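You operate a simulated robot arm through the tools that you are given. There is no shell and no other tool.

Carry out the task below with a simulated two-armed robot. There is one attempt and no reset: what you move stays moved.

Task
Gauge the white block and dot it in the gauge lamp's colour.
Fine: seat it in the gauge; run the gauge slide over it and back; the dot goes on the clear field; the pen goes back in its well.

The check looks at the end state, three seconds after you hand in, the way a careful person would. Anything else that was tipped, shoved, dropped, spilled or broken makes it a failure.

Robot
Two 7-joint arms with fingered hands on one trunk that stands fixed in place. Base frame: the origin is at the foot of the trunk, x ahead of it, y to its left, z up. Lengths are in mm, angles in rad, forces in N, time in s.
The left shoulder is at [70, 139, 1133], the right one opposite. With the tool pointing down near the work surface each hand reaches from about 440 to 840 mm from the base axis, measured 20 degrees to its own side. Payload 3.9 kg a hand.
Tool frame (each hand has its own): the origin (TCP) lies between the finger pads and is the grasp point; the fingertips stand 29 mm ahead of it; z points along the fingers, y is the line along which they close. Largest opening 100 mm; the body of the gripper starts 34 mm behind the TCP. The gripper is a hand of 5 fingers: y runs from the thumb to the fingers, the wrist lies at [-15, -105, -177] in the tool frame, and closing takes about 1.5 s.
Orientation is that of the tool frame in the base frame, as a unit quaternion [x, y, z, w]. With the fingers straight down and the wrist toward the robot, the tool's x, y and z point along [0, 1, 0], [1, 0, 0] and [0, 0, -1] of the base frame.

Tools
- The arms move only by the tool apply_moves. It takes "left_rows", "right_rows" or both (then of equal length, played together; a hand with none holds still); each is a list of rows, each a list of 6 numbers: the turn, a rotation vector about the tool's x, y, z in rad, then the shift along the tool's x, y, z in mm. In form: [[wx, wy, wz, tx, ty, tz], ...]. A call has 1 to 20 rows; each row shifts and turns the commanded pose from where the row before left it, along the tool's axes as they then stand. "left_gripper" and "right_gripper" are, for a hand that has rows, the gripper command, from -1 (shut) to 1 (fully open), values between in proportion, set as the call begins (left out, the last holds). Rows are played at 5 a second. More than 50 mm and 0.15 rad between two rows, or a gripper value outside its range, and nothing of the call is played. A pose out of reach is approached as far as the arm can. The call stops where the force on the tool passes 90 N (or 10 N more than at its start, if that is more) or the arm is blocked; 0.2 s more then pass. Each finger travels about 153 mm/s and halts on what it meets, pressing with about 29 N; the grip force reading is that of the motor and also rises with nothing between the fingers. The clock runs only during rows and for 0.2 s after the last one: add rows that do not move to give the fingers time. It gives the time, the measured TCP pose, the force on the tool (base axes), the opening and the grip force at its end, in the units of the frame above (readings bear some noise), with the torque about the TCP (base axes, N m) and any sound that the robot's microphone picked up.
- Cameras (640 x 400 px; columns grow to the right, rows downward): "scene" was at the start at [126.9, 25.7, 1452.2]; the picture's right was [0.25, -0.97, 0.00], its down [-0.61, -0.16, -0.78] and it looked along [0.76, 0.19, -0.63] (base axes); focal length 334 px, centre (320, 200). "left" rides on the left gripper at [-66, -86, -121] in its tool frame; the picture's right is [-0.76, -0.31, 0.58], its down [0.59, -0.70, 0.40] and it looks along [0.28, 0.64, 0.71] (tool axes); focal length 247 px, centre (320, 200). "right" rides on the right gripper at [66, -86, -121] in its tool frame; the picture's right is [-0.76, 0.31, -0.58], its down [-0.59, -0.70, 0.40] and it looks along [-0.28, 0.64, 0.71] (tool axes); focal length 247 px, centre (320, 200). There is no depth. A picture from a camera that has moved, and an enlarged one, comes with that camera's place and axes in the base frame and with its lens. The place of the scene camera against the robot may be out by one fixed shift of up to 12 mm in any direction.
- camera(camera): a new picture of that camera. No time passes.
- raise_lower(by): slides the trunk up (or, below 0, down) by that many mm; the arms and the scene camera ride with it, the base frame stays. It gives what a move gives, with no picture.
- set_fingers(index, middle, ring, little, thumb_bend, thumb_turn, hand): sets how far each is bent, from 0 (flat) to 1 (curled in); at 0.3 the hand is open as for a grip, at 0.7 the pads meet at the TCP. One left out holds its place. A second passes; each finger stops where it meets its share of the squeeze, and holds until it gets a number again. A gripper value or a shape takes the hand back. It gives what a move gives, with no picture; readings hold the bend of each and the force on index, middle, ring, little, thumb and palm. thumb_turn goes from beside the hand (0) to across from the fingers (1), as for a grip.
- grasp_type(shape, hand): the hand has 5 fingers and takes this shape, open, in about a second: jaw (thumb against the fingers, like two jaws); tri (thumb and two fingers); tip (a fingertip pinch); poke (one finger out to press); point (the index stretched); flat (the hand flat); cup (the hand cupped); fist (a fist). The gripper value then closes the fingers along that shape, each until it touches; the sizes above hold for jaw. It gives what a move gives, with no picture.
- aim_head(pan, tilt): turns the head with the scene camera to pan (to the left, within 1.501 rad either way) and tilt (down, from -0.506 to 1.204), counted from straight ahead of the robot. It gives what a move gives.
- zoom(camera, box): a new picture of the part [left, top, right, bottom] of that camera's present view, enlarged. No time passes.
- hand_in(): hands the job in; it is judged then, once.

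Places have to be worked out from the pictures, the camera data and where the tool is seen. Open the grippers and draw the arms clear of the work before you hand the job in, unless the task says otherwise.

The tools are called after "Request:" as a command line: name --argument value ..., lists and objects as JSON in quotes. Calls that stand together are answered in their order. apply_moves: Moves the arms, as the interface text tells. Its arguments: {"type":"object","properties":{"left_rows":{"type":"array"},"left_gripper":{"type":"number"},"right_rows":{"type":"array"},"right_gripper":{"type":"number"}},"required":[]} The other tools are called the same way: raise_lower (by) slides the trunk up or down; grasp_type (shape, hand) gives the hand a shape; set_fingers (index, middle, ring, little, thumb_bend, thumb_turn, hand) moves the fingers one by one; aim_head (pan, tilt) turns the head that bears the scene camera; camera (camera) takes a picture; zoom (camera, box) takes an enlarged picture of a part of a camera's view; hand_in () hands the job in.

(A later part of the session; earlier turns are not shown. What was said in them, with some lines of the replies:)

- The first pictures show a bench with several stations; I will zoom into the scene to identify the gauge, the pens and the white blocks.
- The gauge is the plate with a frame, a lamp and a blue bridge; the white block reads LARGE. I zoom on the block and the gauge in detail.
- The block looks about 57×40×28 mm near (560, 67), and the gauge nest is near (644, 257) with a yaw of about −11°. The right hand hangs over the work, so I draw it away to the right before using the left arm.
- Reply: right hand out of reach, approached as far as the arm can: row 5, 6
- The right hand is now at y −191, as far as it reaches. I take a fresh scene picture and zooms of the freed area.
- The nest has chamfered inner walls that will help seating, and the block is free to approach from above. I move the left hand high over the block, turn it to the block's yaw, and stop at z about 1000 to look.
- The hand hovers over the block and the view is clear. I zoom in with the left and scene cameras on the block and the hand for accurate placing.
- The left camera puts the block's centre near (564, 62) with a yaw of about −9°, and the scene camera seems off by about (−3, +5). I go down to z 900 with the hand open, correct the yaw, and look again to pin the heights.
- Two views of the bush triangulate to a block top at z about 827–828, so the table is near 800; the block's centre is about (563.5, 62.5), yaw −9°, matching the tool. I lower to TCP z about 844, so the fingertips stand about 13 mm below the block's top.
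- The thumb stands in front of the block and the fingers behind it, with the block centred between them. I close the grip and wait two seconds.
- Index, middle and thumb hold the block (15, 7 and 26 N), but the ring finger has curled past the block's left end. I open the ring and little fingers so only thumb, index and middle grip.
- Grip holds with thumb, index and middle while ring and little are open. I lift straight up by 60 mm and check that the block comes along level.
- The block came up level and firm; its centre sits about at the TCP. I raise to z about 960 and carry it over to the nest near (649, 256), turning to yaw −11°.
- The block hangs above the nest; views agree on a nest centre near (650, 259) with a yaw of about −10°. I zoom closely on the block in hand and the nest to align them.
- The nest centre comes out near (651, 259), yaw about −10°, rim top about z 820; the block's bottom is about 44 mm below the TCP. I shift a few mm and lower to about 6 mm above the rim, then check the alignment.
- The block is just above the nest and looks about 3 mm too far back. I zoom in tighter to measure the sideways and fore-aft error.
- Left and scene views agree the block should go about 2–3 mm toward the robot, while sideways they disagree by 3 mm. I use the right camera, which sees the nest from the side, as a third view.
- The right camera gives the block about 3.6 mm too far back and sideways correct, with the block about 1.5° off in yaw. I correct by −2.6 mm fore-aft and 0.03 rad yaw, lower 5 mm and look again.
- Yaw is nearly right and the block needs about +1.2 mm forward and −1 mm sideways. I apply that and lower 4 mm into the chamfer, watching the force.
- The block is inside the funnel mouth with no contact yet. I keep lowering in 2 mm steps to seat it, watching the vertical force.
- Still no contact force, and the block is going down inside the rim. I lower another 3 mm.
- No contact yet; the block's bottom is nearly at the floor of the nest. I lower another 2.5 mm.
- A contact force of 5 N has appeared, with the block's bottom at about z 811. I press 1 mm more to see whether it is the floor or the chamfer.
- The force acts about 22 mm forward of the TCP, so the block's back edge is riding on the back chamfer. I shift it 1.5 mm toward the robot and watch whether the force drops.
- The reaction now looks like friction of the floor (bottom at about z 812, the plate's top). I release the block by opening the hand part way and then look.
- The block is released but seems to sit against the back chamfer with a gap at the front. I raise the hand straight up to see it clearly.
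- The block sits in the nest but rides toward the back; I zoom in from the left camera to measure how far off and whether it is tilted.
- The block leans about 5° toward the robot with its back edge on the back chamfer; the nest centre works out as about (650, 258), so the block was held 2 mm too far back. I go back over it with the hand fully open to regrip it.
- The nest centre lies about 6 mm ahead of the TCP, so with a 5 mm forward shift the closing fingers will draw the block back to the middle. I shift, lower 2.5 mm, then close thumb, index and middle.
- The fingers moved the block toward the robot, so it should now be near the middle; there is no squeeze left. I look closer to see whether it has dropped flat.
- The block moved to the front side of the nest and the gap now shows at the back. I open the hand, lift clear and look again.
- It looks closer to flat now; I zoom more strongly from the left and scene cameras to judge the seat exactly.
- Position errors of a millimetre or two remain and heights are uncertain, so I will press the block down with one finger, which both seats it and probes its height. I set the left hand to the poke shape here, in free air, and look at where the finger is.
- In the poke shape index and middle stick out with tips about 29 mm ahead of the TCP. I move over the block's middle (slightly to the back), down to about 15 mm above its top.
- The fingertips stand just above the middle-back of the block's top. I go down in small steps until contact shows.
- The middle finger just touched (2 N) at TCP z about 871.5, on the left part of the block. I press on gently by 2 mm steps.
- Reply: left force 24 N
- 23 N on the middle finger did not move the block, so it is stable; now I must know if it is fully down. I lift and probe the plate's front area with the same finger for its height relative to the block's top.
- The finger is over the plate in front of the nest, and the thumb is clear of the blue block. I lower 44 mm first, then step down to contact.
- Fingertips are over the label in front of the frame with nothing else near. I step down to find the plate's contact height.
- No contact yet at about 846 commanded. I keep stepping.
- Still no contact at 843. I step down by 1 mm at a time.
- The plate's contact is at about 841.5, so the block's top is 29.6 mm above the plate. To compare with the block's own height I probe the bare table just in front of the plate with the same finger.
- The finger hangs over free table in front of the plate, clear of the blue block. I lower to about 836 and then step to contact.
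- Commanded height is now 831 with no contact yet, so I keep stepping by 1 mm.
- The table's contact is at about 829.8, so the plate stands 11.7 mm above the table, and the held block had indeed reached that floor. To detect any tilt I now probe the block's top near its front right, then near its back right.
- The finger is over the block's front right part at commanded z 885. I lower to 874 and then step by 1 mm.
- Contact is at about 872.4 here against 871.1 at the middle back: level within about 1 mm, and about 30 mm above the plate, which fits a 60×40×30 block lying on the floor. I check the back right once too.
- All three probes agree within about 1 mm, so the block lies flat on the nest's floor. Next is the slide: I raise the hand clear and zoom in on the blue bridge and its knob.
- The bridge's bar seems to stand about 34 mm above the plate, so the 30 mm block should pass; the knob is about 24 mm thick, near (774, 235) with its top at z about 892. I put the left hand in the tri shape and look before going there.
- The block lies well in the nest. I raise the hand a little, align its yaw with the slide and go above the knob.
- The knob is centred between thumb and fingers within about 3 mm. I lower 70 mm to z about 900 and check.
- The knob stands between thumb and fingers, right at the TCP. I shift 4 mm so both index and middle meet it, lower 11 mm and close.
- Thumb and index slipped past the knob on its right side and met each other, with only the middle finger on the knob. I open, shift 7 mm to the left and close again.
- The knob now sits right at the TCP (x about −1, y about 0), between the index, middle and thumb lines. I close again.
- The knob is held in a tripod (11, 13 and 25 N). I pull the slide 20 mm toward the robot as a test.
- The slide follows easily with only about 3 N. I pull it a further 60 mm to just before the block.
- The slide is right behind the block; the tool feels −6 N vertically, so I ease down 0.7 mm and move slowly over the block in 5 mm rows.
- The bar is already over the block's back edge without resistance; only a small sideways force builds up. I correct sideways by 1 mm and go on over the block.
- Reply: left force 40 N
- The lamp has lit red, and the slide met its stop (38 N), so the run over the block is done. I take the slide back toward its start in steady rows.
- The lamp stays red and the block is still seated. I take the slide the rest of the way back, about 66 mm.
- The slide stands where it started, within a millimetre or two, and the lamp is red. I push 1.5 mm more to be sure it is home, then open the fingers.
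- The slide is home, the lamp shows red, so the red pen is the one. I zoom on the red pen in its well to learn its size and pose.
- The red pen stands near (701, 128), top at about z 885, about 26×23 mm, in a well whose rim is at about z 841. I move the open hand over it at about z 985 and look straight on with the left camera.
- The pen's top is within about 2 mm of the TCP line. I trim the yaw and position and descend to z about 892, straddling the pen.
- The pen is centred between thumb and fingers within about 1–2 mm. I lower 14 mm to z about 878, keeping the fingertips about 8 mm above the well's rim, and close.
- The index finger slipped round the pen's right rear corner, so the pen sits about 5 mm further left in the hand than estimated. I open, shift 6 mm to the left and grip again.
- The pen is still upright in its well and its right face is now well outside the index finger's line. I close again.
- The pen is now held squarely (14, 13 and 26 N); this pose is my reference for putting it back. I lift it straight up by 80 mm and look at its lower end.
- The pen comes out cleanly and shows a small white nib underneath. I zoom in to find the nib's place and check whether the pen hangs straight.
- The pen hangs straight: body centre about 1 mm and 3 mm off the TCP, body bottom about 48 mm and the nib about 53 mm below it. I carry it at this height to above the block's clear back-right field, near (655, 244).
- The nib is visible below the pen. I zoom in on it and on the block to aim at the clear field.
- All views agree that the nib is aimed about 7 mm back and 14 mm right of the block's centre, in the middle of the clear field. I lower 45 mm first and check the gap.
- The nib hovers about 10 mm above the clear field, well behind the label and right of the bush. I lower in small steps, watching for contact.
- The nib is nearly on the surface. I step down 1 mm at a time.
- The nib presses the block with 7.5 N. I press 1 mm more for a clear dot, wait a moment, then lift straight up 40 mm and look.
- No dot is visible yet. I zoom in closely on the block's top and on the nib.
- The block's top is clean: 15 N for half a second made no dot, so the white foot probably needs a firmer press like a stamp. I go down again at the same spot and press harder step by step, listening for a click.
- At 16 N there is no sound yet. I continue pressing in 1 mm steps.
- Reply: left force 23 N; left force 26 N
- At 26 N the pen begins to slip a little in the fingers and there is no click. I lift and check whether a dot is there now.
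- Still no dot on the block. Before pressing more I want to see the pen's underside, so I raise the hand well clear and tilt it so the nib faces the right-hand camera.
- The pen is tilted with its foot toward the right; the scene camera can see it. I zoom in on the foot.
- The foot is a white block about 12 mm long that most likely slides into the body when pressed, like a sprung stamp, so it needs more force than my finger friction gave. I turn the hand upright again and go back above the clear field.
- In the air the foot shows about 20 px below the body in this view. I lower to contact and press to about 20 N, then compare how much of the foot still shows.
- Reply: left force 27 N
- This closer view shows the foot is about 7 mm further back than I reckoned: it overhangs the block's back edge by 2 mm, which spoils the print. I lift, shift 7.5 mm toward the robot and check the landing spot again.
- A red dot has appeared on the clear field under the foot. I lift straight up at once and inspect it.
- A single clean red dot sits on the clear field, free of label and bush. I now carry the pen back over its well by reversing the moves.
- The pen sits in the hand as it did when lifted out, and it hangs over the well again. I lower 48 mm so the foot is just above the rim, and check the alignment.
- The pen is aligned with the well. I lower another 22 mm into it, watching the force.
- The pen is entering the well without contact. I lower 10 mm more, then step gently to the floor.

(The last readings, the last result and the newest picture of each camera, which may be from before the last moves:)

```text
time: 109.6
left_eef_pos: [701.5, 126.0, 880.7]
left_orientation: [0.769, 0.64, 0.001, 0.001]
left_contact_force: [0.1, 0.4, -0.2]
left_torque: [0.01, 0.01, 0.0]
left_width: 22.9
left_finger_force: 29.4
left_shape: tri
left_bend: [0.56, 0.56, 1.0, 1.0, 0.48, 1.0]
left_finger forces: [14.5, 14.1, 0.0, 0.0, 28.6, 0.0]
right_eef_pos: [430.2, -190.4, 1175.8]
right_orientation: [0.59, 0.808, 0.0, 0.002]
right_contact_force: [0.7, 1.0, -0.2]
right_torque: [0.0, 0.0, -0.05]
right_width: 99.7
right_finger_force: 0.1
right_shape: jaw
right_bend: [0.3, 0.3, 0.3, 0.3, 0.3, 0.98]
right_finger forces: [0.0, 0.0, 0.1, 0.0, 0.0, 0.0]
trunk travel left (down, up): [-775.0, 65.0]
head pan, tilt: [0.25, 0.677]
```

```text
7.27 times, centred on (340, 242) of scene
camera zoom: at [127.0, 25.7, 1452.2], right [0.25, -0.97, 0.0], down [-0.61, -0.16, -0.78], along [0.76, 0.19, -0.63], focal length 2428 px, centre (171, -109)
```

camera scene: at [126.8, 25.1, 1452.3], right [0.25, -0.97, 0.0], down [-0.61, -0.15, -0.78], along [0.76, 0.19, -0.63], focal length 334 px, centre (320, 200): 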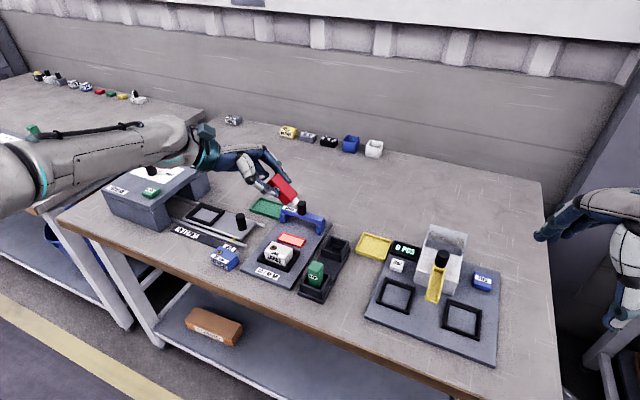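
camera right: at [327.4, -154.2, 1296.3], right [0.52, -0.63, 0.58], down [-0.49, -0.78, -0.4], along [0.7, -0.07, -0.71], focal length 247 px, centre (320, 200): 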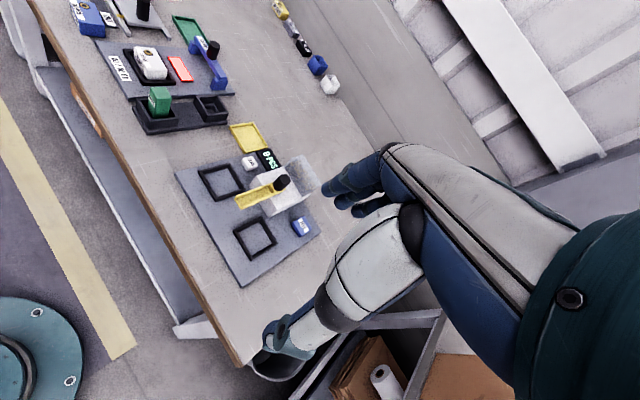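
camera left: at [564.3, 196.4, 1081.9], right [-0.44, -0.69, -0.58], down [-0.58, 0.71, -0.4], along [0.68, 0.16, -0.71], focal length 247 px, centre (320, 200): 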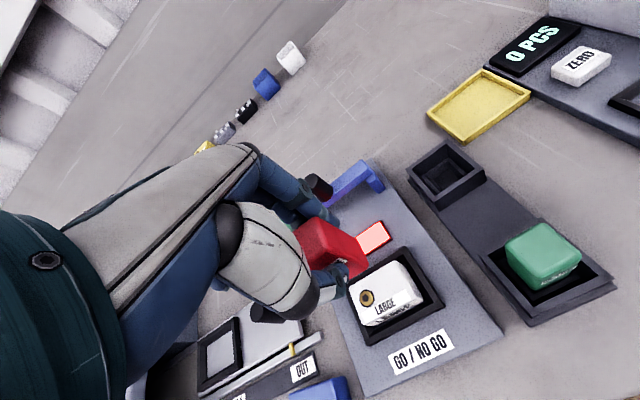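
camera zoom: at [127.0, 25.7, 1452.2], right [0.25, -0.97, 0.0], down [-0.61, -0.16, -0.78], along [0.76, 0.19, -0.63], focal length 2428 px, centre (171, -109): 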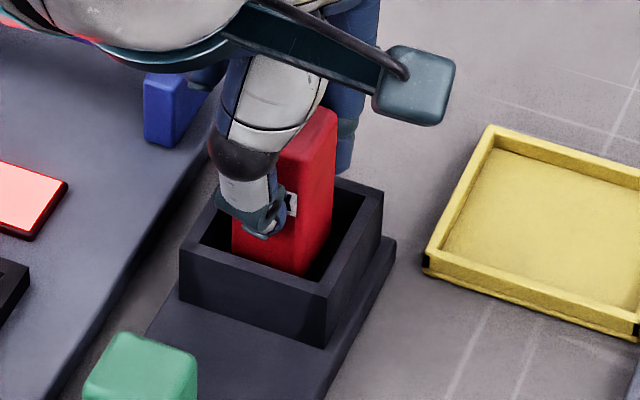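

Almost down. I step by 1 mm until the floor is felt.

Request:
apply_moves --left_rows '[[0, 0, 0, 0, 0, 1], [0, 0, 0, 0, 0, 0]]'

Request:
apply_moves --left_rows '[[0, 0, 0, 0, 0, 1], [0, 0, 0, 0, 0, 0]]'

Request:
apply_moves --left_rows '[[0, 0, 0, 0, 0, 1], [0, 0, 0, 0, 0, 0]]'

```text
time: 110.2
left_eef_pos: [701.1, 126.1, 880.9]
left_orientation: [0.769, 0.64, 0.002, 0.0]
left_contact_force: [0.6, 0.3, -0.2]
left_torque: [-0.01, 0.04, 0.0]
left_width: 22.9
left_finger_force: 29.3
left_shape: tri
left_bend: [0.56, 0.56, 1.0, 1.0, 0.48, 1.0]
left_finger forces: [14.5, 14.1, 0.1, 0.1, 28.5, 0.0]
right_eef_pos: [429.6, -190.3, 1175.5]
right_orientation: [0.589, 0.808, 0.0, 0.002]
right_contact_force: [0.1, 0.8, -0.3]
right_torque: [0.0, 0.0, -0.02]
right_width: 99.8
right_finger_force: 0.1
right_shape: jaw
right_bend: [0.3, 0.3, 0.3, 0.3, 0.3, 0.98]
right_finger forces: [0.0, 0.0, 0.0, 0.0, 0.0, 0.1]
trunk travel left (down, up): [-775.0, 65.0]
head pan, tilt: [0.25, 0.677]
```

```text
time: 110.8
left_eef_pos: [702.4, 125.3, 879.2]
left_orientation: [0.769, 0.639, 0.001, 0.0]
left_contact_force: [0.6, -0.5, -0.6]
left_torque: [-0.02, -0.02, -0.03]
left_width: 23.0
left_finger_force: 29.1
left_shape: tri
left_bend: [0.56, 0.56, 1.0, 1.0, 0.48, 1.0]
left_finger forces: [14.5, 14.1, 0.0, 0.0, 28.5, 0.0]
right_eef_pos: [429.4, -190.1, 1175.0]
right_orientation: [0.589, 0.808, 0.0, 0.002]
right_contact_force: [0.1, 0.2, -0.8]
right_torque: [-0.04, -0.02, 0.0]
right_width: 100.0
right_finger_force: 0.0
right_shape: jaw
right_bend: [0.3, 0.3, 0.3, 0.3, 0.3, 0.98]
right_finger forces: [0.1, 0.0, 0.0, 0.1, 0.1, 0.1]
trunk travel left (down, up): [-775.0, 65.0]
head pan, tilt: [0.25, 0.677]
```

```text
time: 111.4
left_eef_pos: [702.8, 126.8, 878.9]
left_orientation: [0.768, 0.64, 0.001, 0.0]
left_contact_force: [-0.5, 0.1, 1.3]
left_torque: [-0.01, -0.02, -0.03]
left_width: 23.0
left_finger_force: 28.7
left_shape: tri
left_bend: [0.56, 0.56, 1.0, 1.0, 0.48, 1.0]
left_finger forces: [14.6, 14.1, 0.1, 0.1, 28.7, 0.0]
right_eef_pos: [430.7, -191.1, 1176.1]
right_orientation: [0.589, 0.808, 0.0, 0.002]
right_contact_force: [-0.3, 0.5, -0.6]
right_torque: [0.0, 0.02, -0.01]
right_width: 99.6
right_finger_force: 0.2
right_shape: jaw
right_bend: [0.3, 0.3, 0.3, 0.3, 0.3, 0.98]
right_finger forces: [0.0, 0.1, 0.1, 0.1, 0.0, 0.0]
trunk travel left (down, up): [-775.0, 65.0]
head pan, tilt: [0.25, 0.677]
```

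A first trace of contact (about 1 N) shows. I go 1 mm further to confirm the floor.

Request:
apply_moves --left_rows '[[0, 0, 0, 0, 0, 1], [0, 0, 0, 0, 0, 0]]'

Request:
zoom --camera "scene" --box '[318, 215, 363, 270]'

Request:
zoom --camera "right" --box '[190, 50, 250, 120]'

```text
time: 112.0
left_eef_pos: [700.3, 125.6, 878.6]
left_orientation: [0.769, 0.639, 0.002, 0.0]
left_contact_force: [0.7, -0.3, 3.9]
left_torque: [-0.03, -0.06, 0.02]
left_width: 23.1
left_finger_force: 28.6
left_shape: tri
left_bend: [0.56, 0.56, 1.0, 1.0, 0.48, 1.0]
left_finger forces: [15.0, 14.7, 0.1, 0.0, 28.7, 0.0]
right_eef_pos: [429.6, -191.6, 1176.5]
right_orientation: [0.59, 0.808, 0.0, 0.002]
right_contact_force: [-0.9, 0.0, -0.5]
right_torque: [0.01, 0.01, 0.02]
right_width: 100.1
right_finger_force: 0.1
right_shape: jaw
right_bend: [0.3, 0.3, 0.3, 0.3, 0.3, 0.98]
right_finger forces: [0.0, 0.1, 0.1, 0.0, 0.0, 0.1]
trunk travel left (down, up): [-775.0, 65.0]
head pan, tilt: [0.25, 0.677]
```

```text
7.27 times, centred on (340, 242) of scene
camera zoom: at [126.4, 25.4, 1452.3], right [0.25, -0.97, 0.0], down [-0.61, -0.15, -0.78], along [0.76, 0.19, -0.63], focal length 2428 px, centre (171, -109)
```

zoom: 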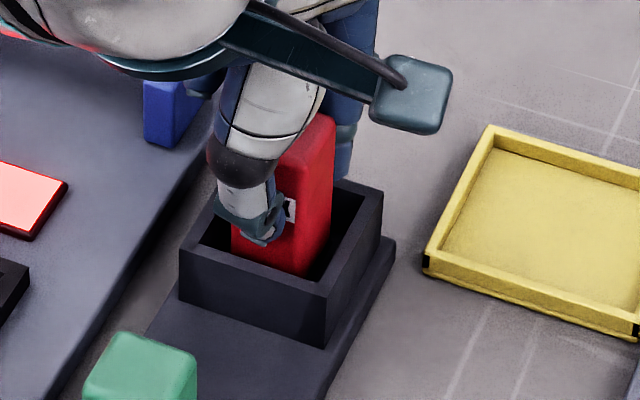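

```text
5.71 times, centred on (220, 85) of right
camera zoom: at [327.1, -154.0, 1296.4], right [0.52, -0.63, 0.58], down [-0.49, -0.78, -0.4], along [0.7, -0.07, -0.71], focal length 1411 px, centre (891, 857)
```

zoom: 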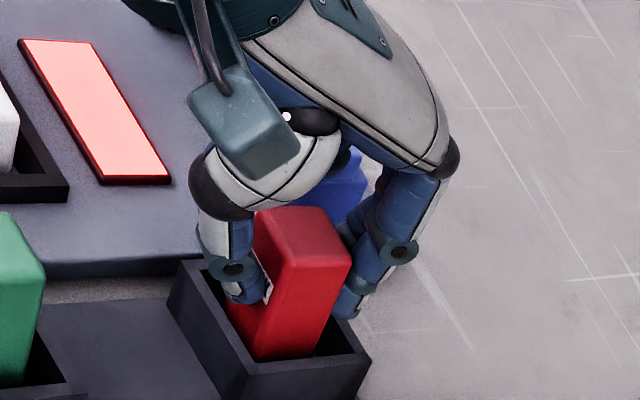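

The foot rests on the well's floor (4 N) at the same place as at the start. I open the hand and then lift straight up.

Request:
apply_moves --left_rows '[[0, 0, 0, 0, 0, 0], [0, 0, 0, 0, 0, 0], [0, 0, 0, 0, 0, 0], [0, 0, 0, 0, 0, 0], [0, 0, 0, 0, 0, 0], [0, 0, 0, 0, 0, 0]]' --left_gripper 1

Request:
zoom --camera "right" --box '[190, 50, 250, 120]'

Request:
zoom --camera "left" --box '[250, 160, 430, 340]'

```text
time: 113.4
left_eef_pos: [701.4, 126.2, 878.1]
left_orientation: [0.769, 0.64, 0.001, 0.0]
left_contact_force: [0.0, -0.1, 0.0]
left_torque: [-0.02, -0.02, 0.01]
left_width: 99.7
left_finger_force: 0.1
left_shape: tri
left_bend: [0.3, 0.3, 0.99, 1.0, 0.3, 0.98]
left_finger forces: [0.0, 0.0, 0.0, 0.1, 0.1, 0.1]
right_eef_pos: [430.0, -189.5, 1176.2]
right_orientation: [0.589, 0.808, 0.0, 0.002]
right_contact_force: [0.5, 0.5, -0.1]
right_torque: [0.02, -0.02, 0.0]
right_width: 99.8
right_finger_force: 0.1
right_shape: jaw
right_bend: [0.3, 0.3, 0.3, 0.3, 0.3, 0.98]
right_finger forces: [0.0, 0.2, 0.0, 0.1, 0.1, 0.0]
trunk travel left (down, up): [-775.0, 65.0]
head pan, tilt: [0.25, 0.677]
```

```text
5.71 times, centred on (220, 85) of right
camera zoom: at [327.5, -153.7, 1296.3], right [0.52, -0.63, 0.58], down [-0.49, -0.78, -0.4], along [0.7, -0.07, -0.71], focal length 1411 px, centre (891, 857)
```

zoom: 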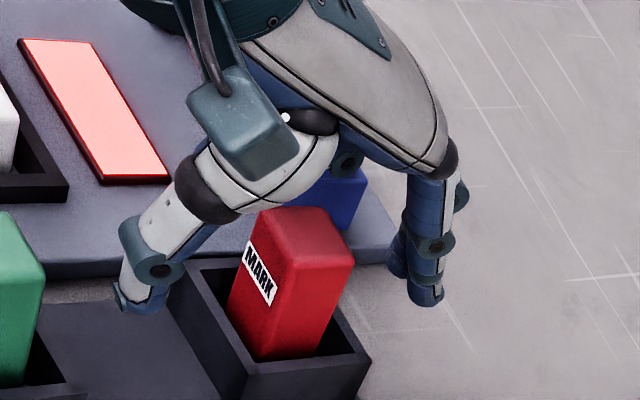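

```text
2.22 times, centred on (340, 250) of left
camera zoom: at [605.1, 78.4, 997.7], right [-0.44, -0.69, -0.58], down [-0.58, 0.71, -0.4], along [0.68, 0.16, -0.71], focal length 549 px, centre (276, 89)
```

zoom: 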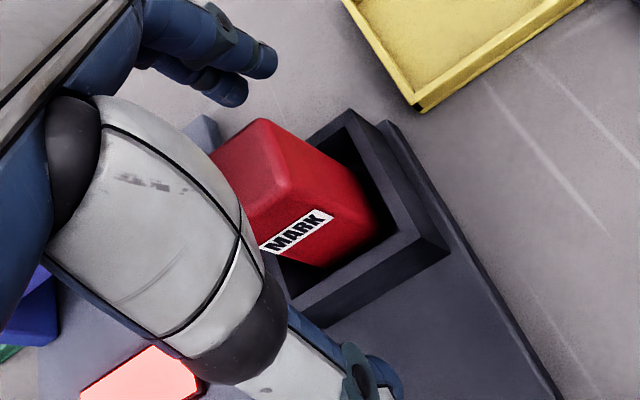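

The pen stands upright and free in its well. I lift the hand straight up 110 mm, then draw it back to the left, clear of the work.

Request:
apply_moves --left_rows '[[0, 0, 0, 0, 0, -20], [0, 0, 0, 0, 0, -40], [0, 0, 0, 0, 0, -45], [0, 0, 0, 0, 0, -45], [0, 0, 0, 20, -40, -20], [0, 0, 0, 20, -40, -20], [0, 0, 0, 30, -38, -10], [0, 0, 0, 38, -30, 0], [0, 0, 0, 40, -25, 0], [0, 0, 0, 40, -20, 0], [0, 0, 0, 40, 0, 0], [0, 0, 0, 0, 0, 0]]'

Request:
camera --camera "scene"

Request:
zoom --camera "scene" --box '[240, 185, 370, 320]'

Request:
zoom --camera "right" --box '[80, 0, 260, 130]'

```text
time: 116.0
left_eef_pos: [550.2, 381.9, 1076.7]
left_orientation: [0.769, 0.64, 0.002, 0.0]
left_contact_force: [0.1, -0.4, 0.4]
left_torque: [0.03, -0.01, 0.02]
left_width: 100.0
left_finger_force: 0.0
left_shape: tri
left_bend: [0.3, 0.3, 0.99, 0.99, 0.3, 0.98]
left_finger forces: [0.0, 0.0, 0.1, 0.0, 0.0, 0.0]
right_eef_pos: [429.5, -191.3, 1176.1]
right_orientation: [0.589, 0.808, 0.0, 0.002]
right_contact_force: [0.2, -0.1, -0.7]
right_torque: [0.02, -0.02, 0.01]
right_width: 99.7
right_finger_force: 0.0
right_shape: jaw
right_bend: [0.3, 0.3, 0.3, 0.3, 0.3, 0.98]
right_finger forces: [0.0, 0.0, 0.0, 0.1, 0.0, 0.0]
trunk travel left (down, up): [-775.0, 65.0]
head pan, tilt: [0.25, 0.677]
```

```text
taken
camera scene: at [126.6, 23.6, 1452.3], right [0.25, -0.97, 0.0], down [-0.61, -0.15, -0.78], along [0.76, 0.19, -0.63], focal length 334 px, centre (320, 200)
```

scene: 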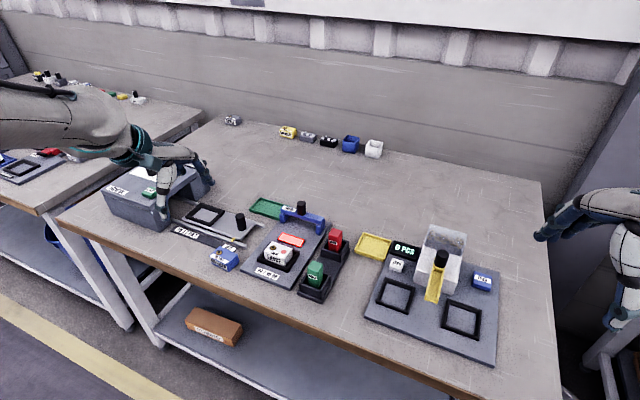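

```text
2.96 times, centred on (305, 252) of scene
camera zoom: at [126.6, 23.6, 1452.3], right [0.25, -0.97, 0.0], down [-0.61, -0.15, -0.78], along [0.76, 0.19, -0.63], focal length 989 px, centre (364, 44)
```

zoom: 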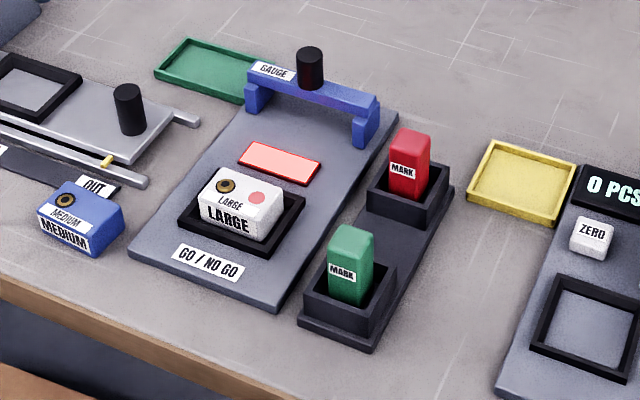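

```text
3.08 times, centred on (170, 65) of right
camera zoom: at [327.3, -155.6, 1296.1], right [0.52, -0.63, 0.58], down [-0.49, -0.78, -0.4], along [0.7, -0.07, -0.71], focal length 760 px, centre (782, 615)
```

zoom: 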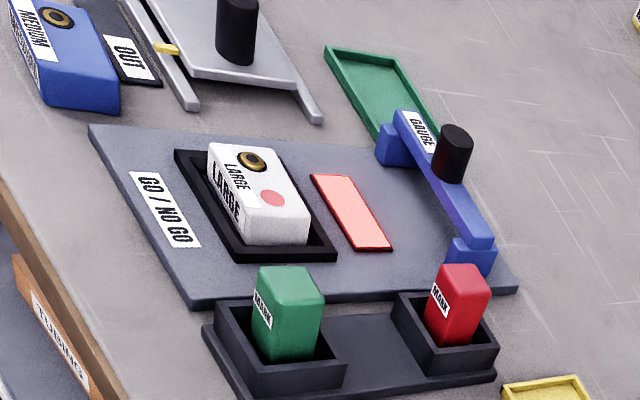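

Everything is in place: the block seated with one red dot, slide home, both pens upright in their wells, nothing else moved. I draw the left hand back to about its starting pose and open it fully.

Request:
apply_moves --left_rows '[[0, 0, 0, -9.8, -27, -16], [0, 0, 0, -9.8, -27, -16], [0, 0, 0, -9.8, -27, -16], [0, 0, 0, 0, 0, 0]]'

Request:
grasp_type --hand "left" --shape "jaw"

Request:
camera --camera "scene"

Request:
zoom --camera "scene" --box '[255, 195, 355, 300]'

```text
time: 117.0
left_eef_pos: [465.7, 370.7, 1125.8]
left_orientation: [0.769, 0.639, 0.001, 0.0]
left_contact_force: [0.2, 0.0, -0.3]
left_torque: [-0.01, 0.01, -0.01]
left_width: 99.9
left_finger_force: 0.2
left_shape: tri
left_bend: [0.3, 0.3, 0.99, 0.99, 0.3, 0.98]
left_finger forces: [0.1, 0.0, 0.1, 0.0, 0.1, 0.0]
right_eef_pos: [430.2, -190.8, 1175.9]
right_orientation: [0.59, 0.808, 0.001, 0.003]
right_contact_force: [1.5, -0.7, 0.8]
right_torque: [-0.03, 0.02, 0.01]
right_width: 100.0
right_finger_force: 0.1
right_shape: jaw
right_bend: [0.3, 0.3, 0.3, 0.3, 0.3, 0.98]
right_finger forces: [0.0, 0.0, 0.1, 0.0, 0.0, 0.0]
trunk travel left (down, up): [-775.0, 65.0]
head pan, tilt: [0.25, 0.677]
```

```text
time: 117.9
left_eef_pos: [466.3, 369.9, 1124.6]
left_orientation: [0.769, 0.639, 0.001, 0.0]
left_contact_force: [-0.3, -0.5, 0.1]
left_torque: [0.0, 0.02, 0.02]
left_width: 100.0
left_finger_force: 0.1
left_shape: jaw
left_bend: [0.3, 0.3, 0.3, 0.3, 0.3, 0.98]
left_finger forces: [0.0, 0.0, 0.0, 0.0, 0.0, 0.1]
right_eef_pos: [430.0, -190.5, 1175.0]
right_orientation: [0.589, 0.808, 0.0, 0.002]
right_contact_force: [-0.7, 0.5, 0.1]
right_torque: [0.0, 0.0, -0.02]
right_width: 99.9
right_finger_force: 0.1
right_shape: jaw
right_bend: [0.3, 0.3, 0.3, 0.3, 0.3, 0.98]
right_finger forces: [0.0, 0.0, 0.0, 0.0, 0.1, 0.1]
trunk travel left (down, up): [-775.0, 65.0]
head pan, tilt: [0.25, 0.677]
```

```text
taken
camera scene: at [126.8, 25.7, 1452.2], right [0.25, -0.97, 0.0], down [-0.61, -0.16, -0.78], along [0.76, 0.19, -0.63], focal length 334 px, centre (320, 200)
```

scene: 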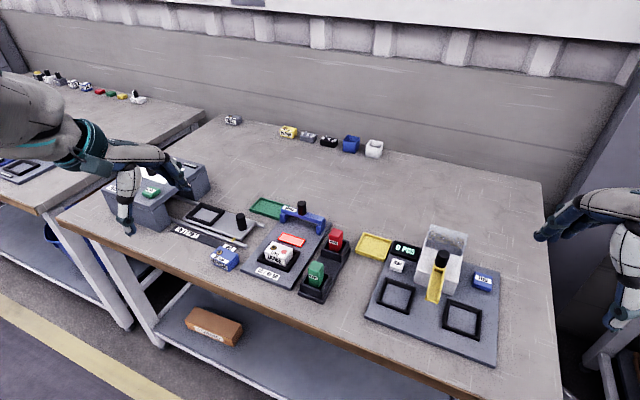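

```text
3.81 times, centred on (305, 248) of scene
camera zoom: at [126.8, 25.7, 1452.2], right [0.25, -0.97, 0.0], down [-0.61, -0.16, -0.78], along [0.76, 0.19, -0.63], focal length 1272 px, centre (377, 19)
```

zoom: 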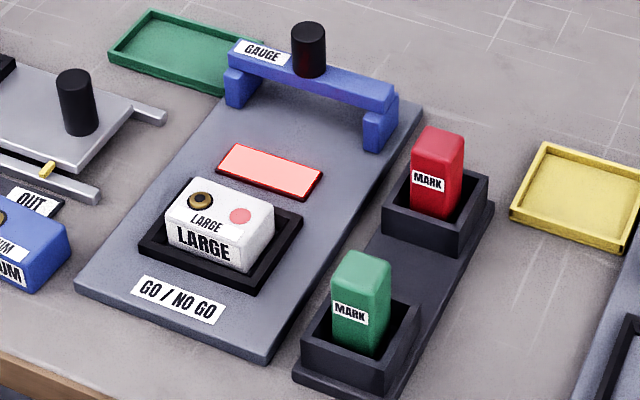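

The block is seated with one red dot on its clear field, the lamp is red, the slide is home and the red pen is back in its well. Both arms are open and clear, so I hand in.

Request:
hand_in

```text
The job is handed in.
```

The white block has been gauged and dotted, and I've handed the job in; I haven't seen the result of the check.

- **Seating:** the block (marked LARGE) lies flat on the floor of the gauge nest. Touching its top at three points gave heights within about 1 mm of each other.
- **Gauge run:** I ran the slide over the block until it met a firm stop. The lamp lit red, and I took the slide back to where it started. The lamp was still red when I handed in.
- **Dot:** there is one red dot on the clear field, touching neither the label nor the brass bush. My first presses landed partly over the block's back edge and left no mark. I moved the pen about 7 mm toward the robot, and it then printed cleanly.
- **Pen:** the red pen is upright in its well, where it was at the start.

In the last pictures nothing else on the bench had been moved or tipped. Both hands were open and clear of the work.
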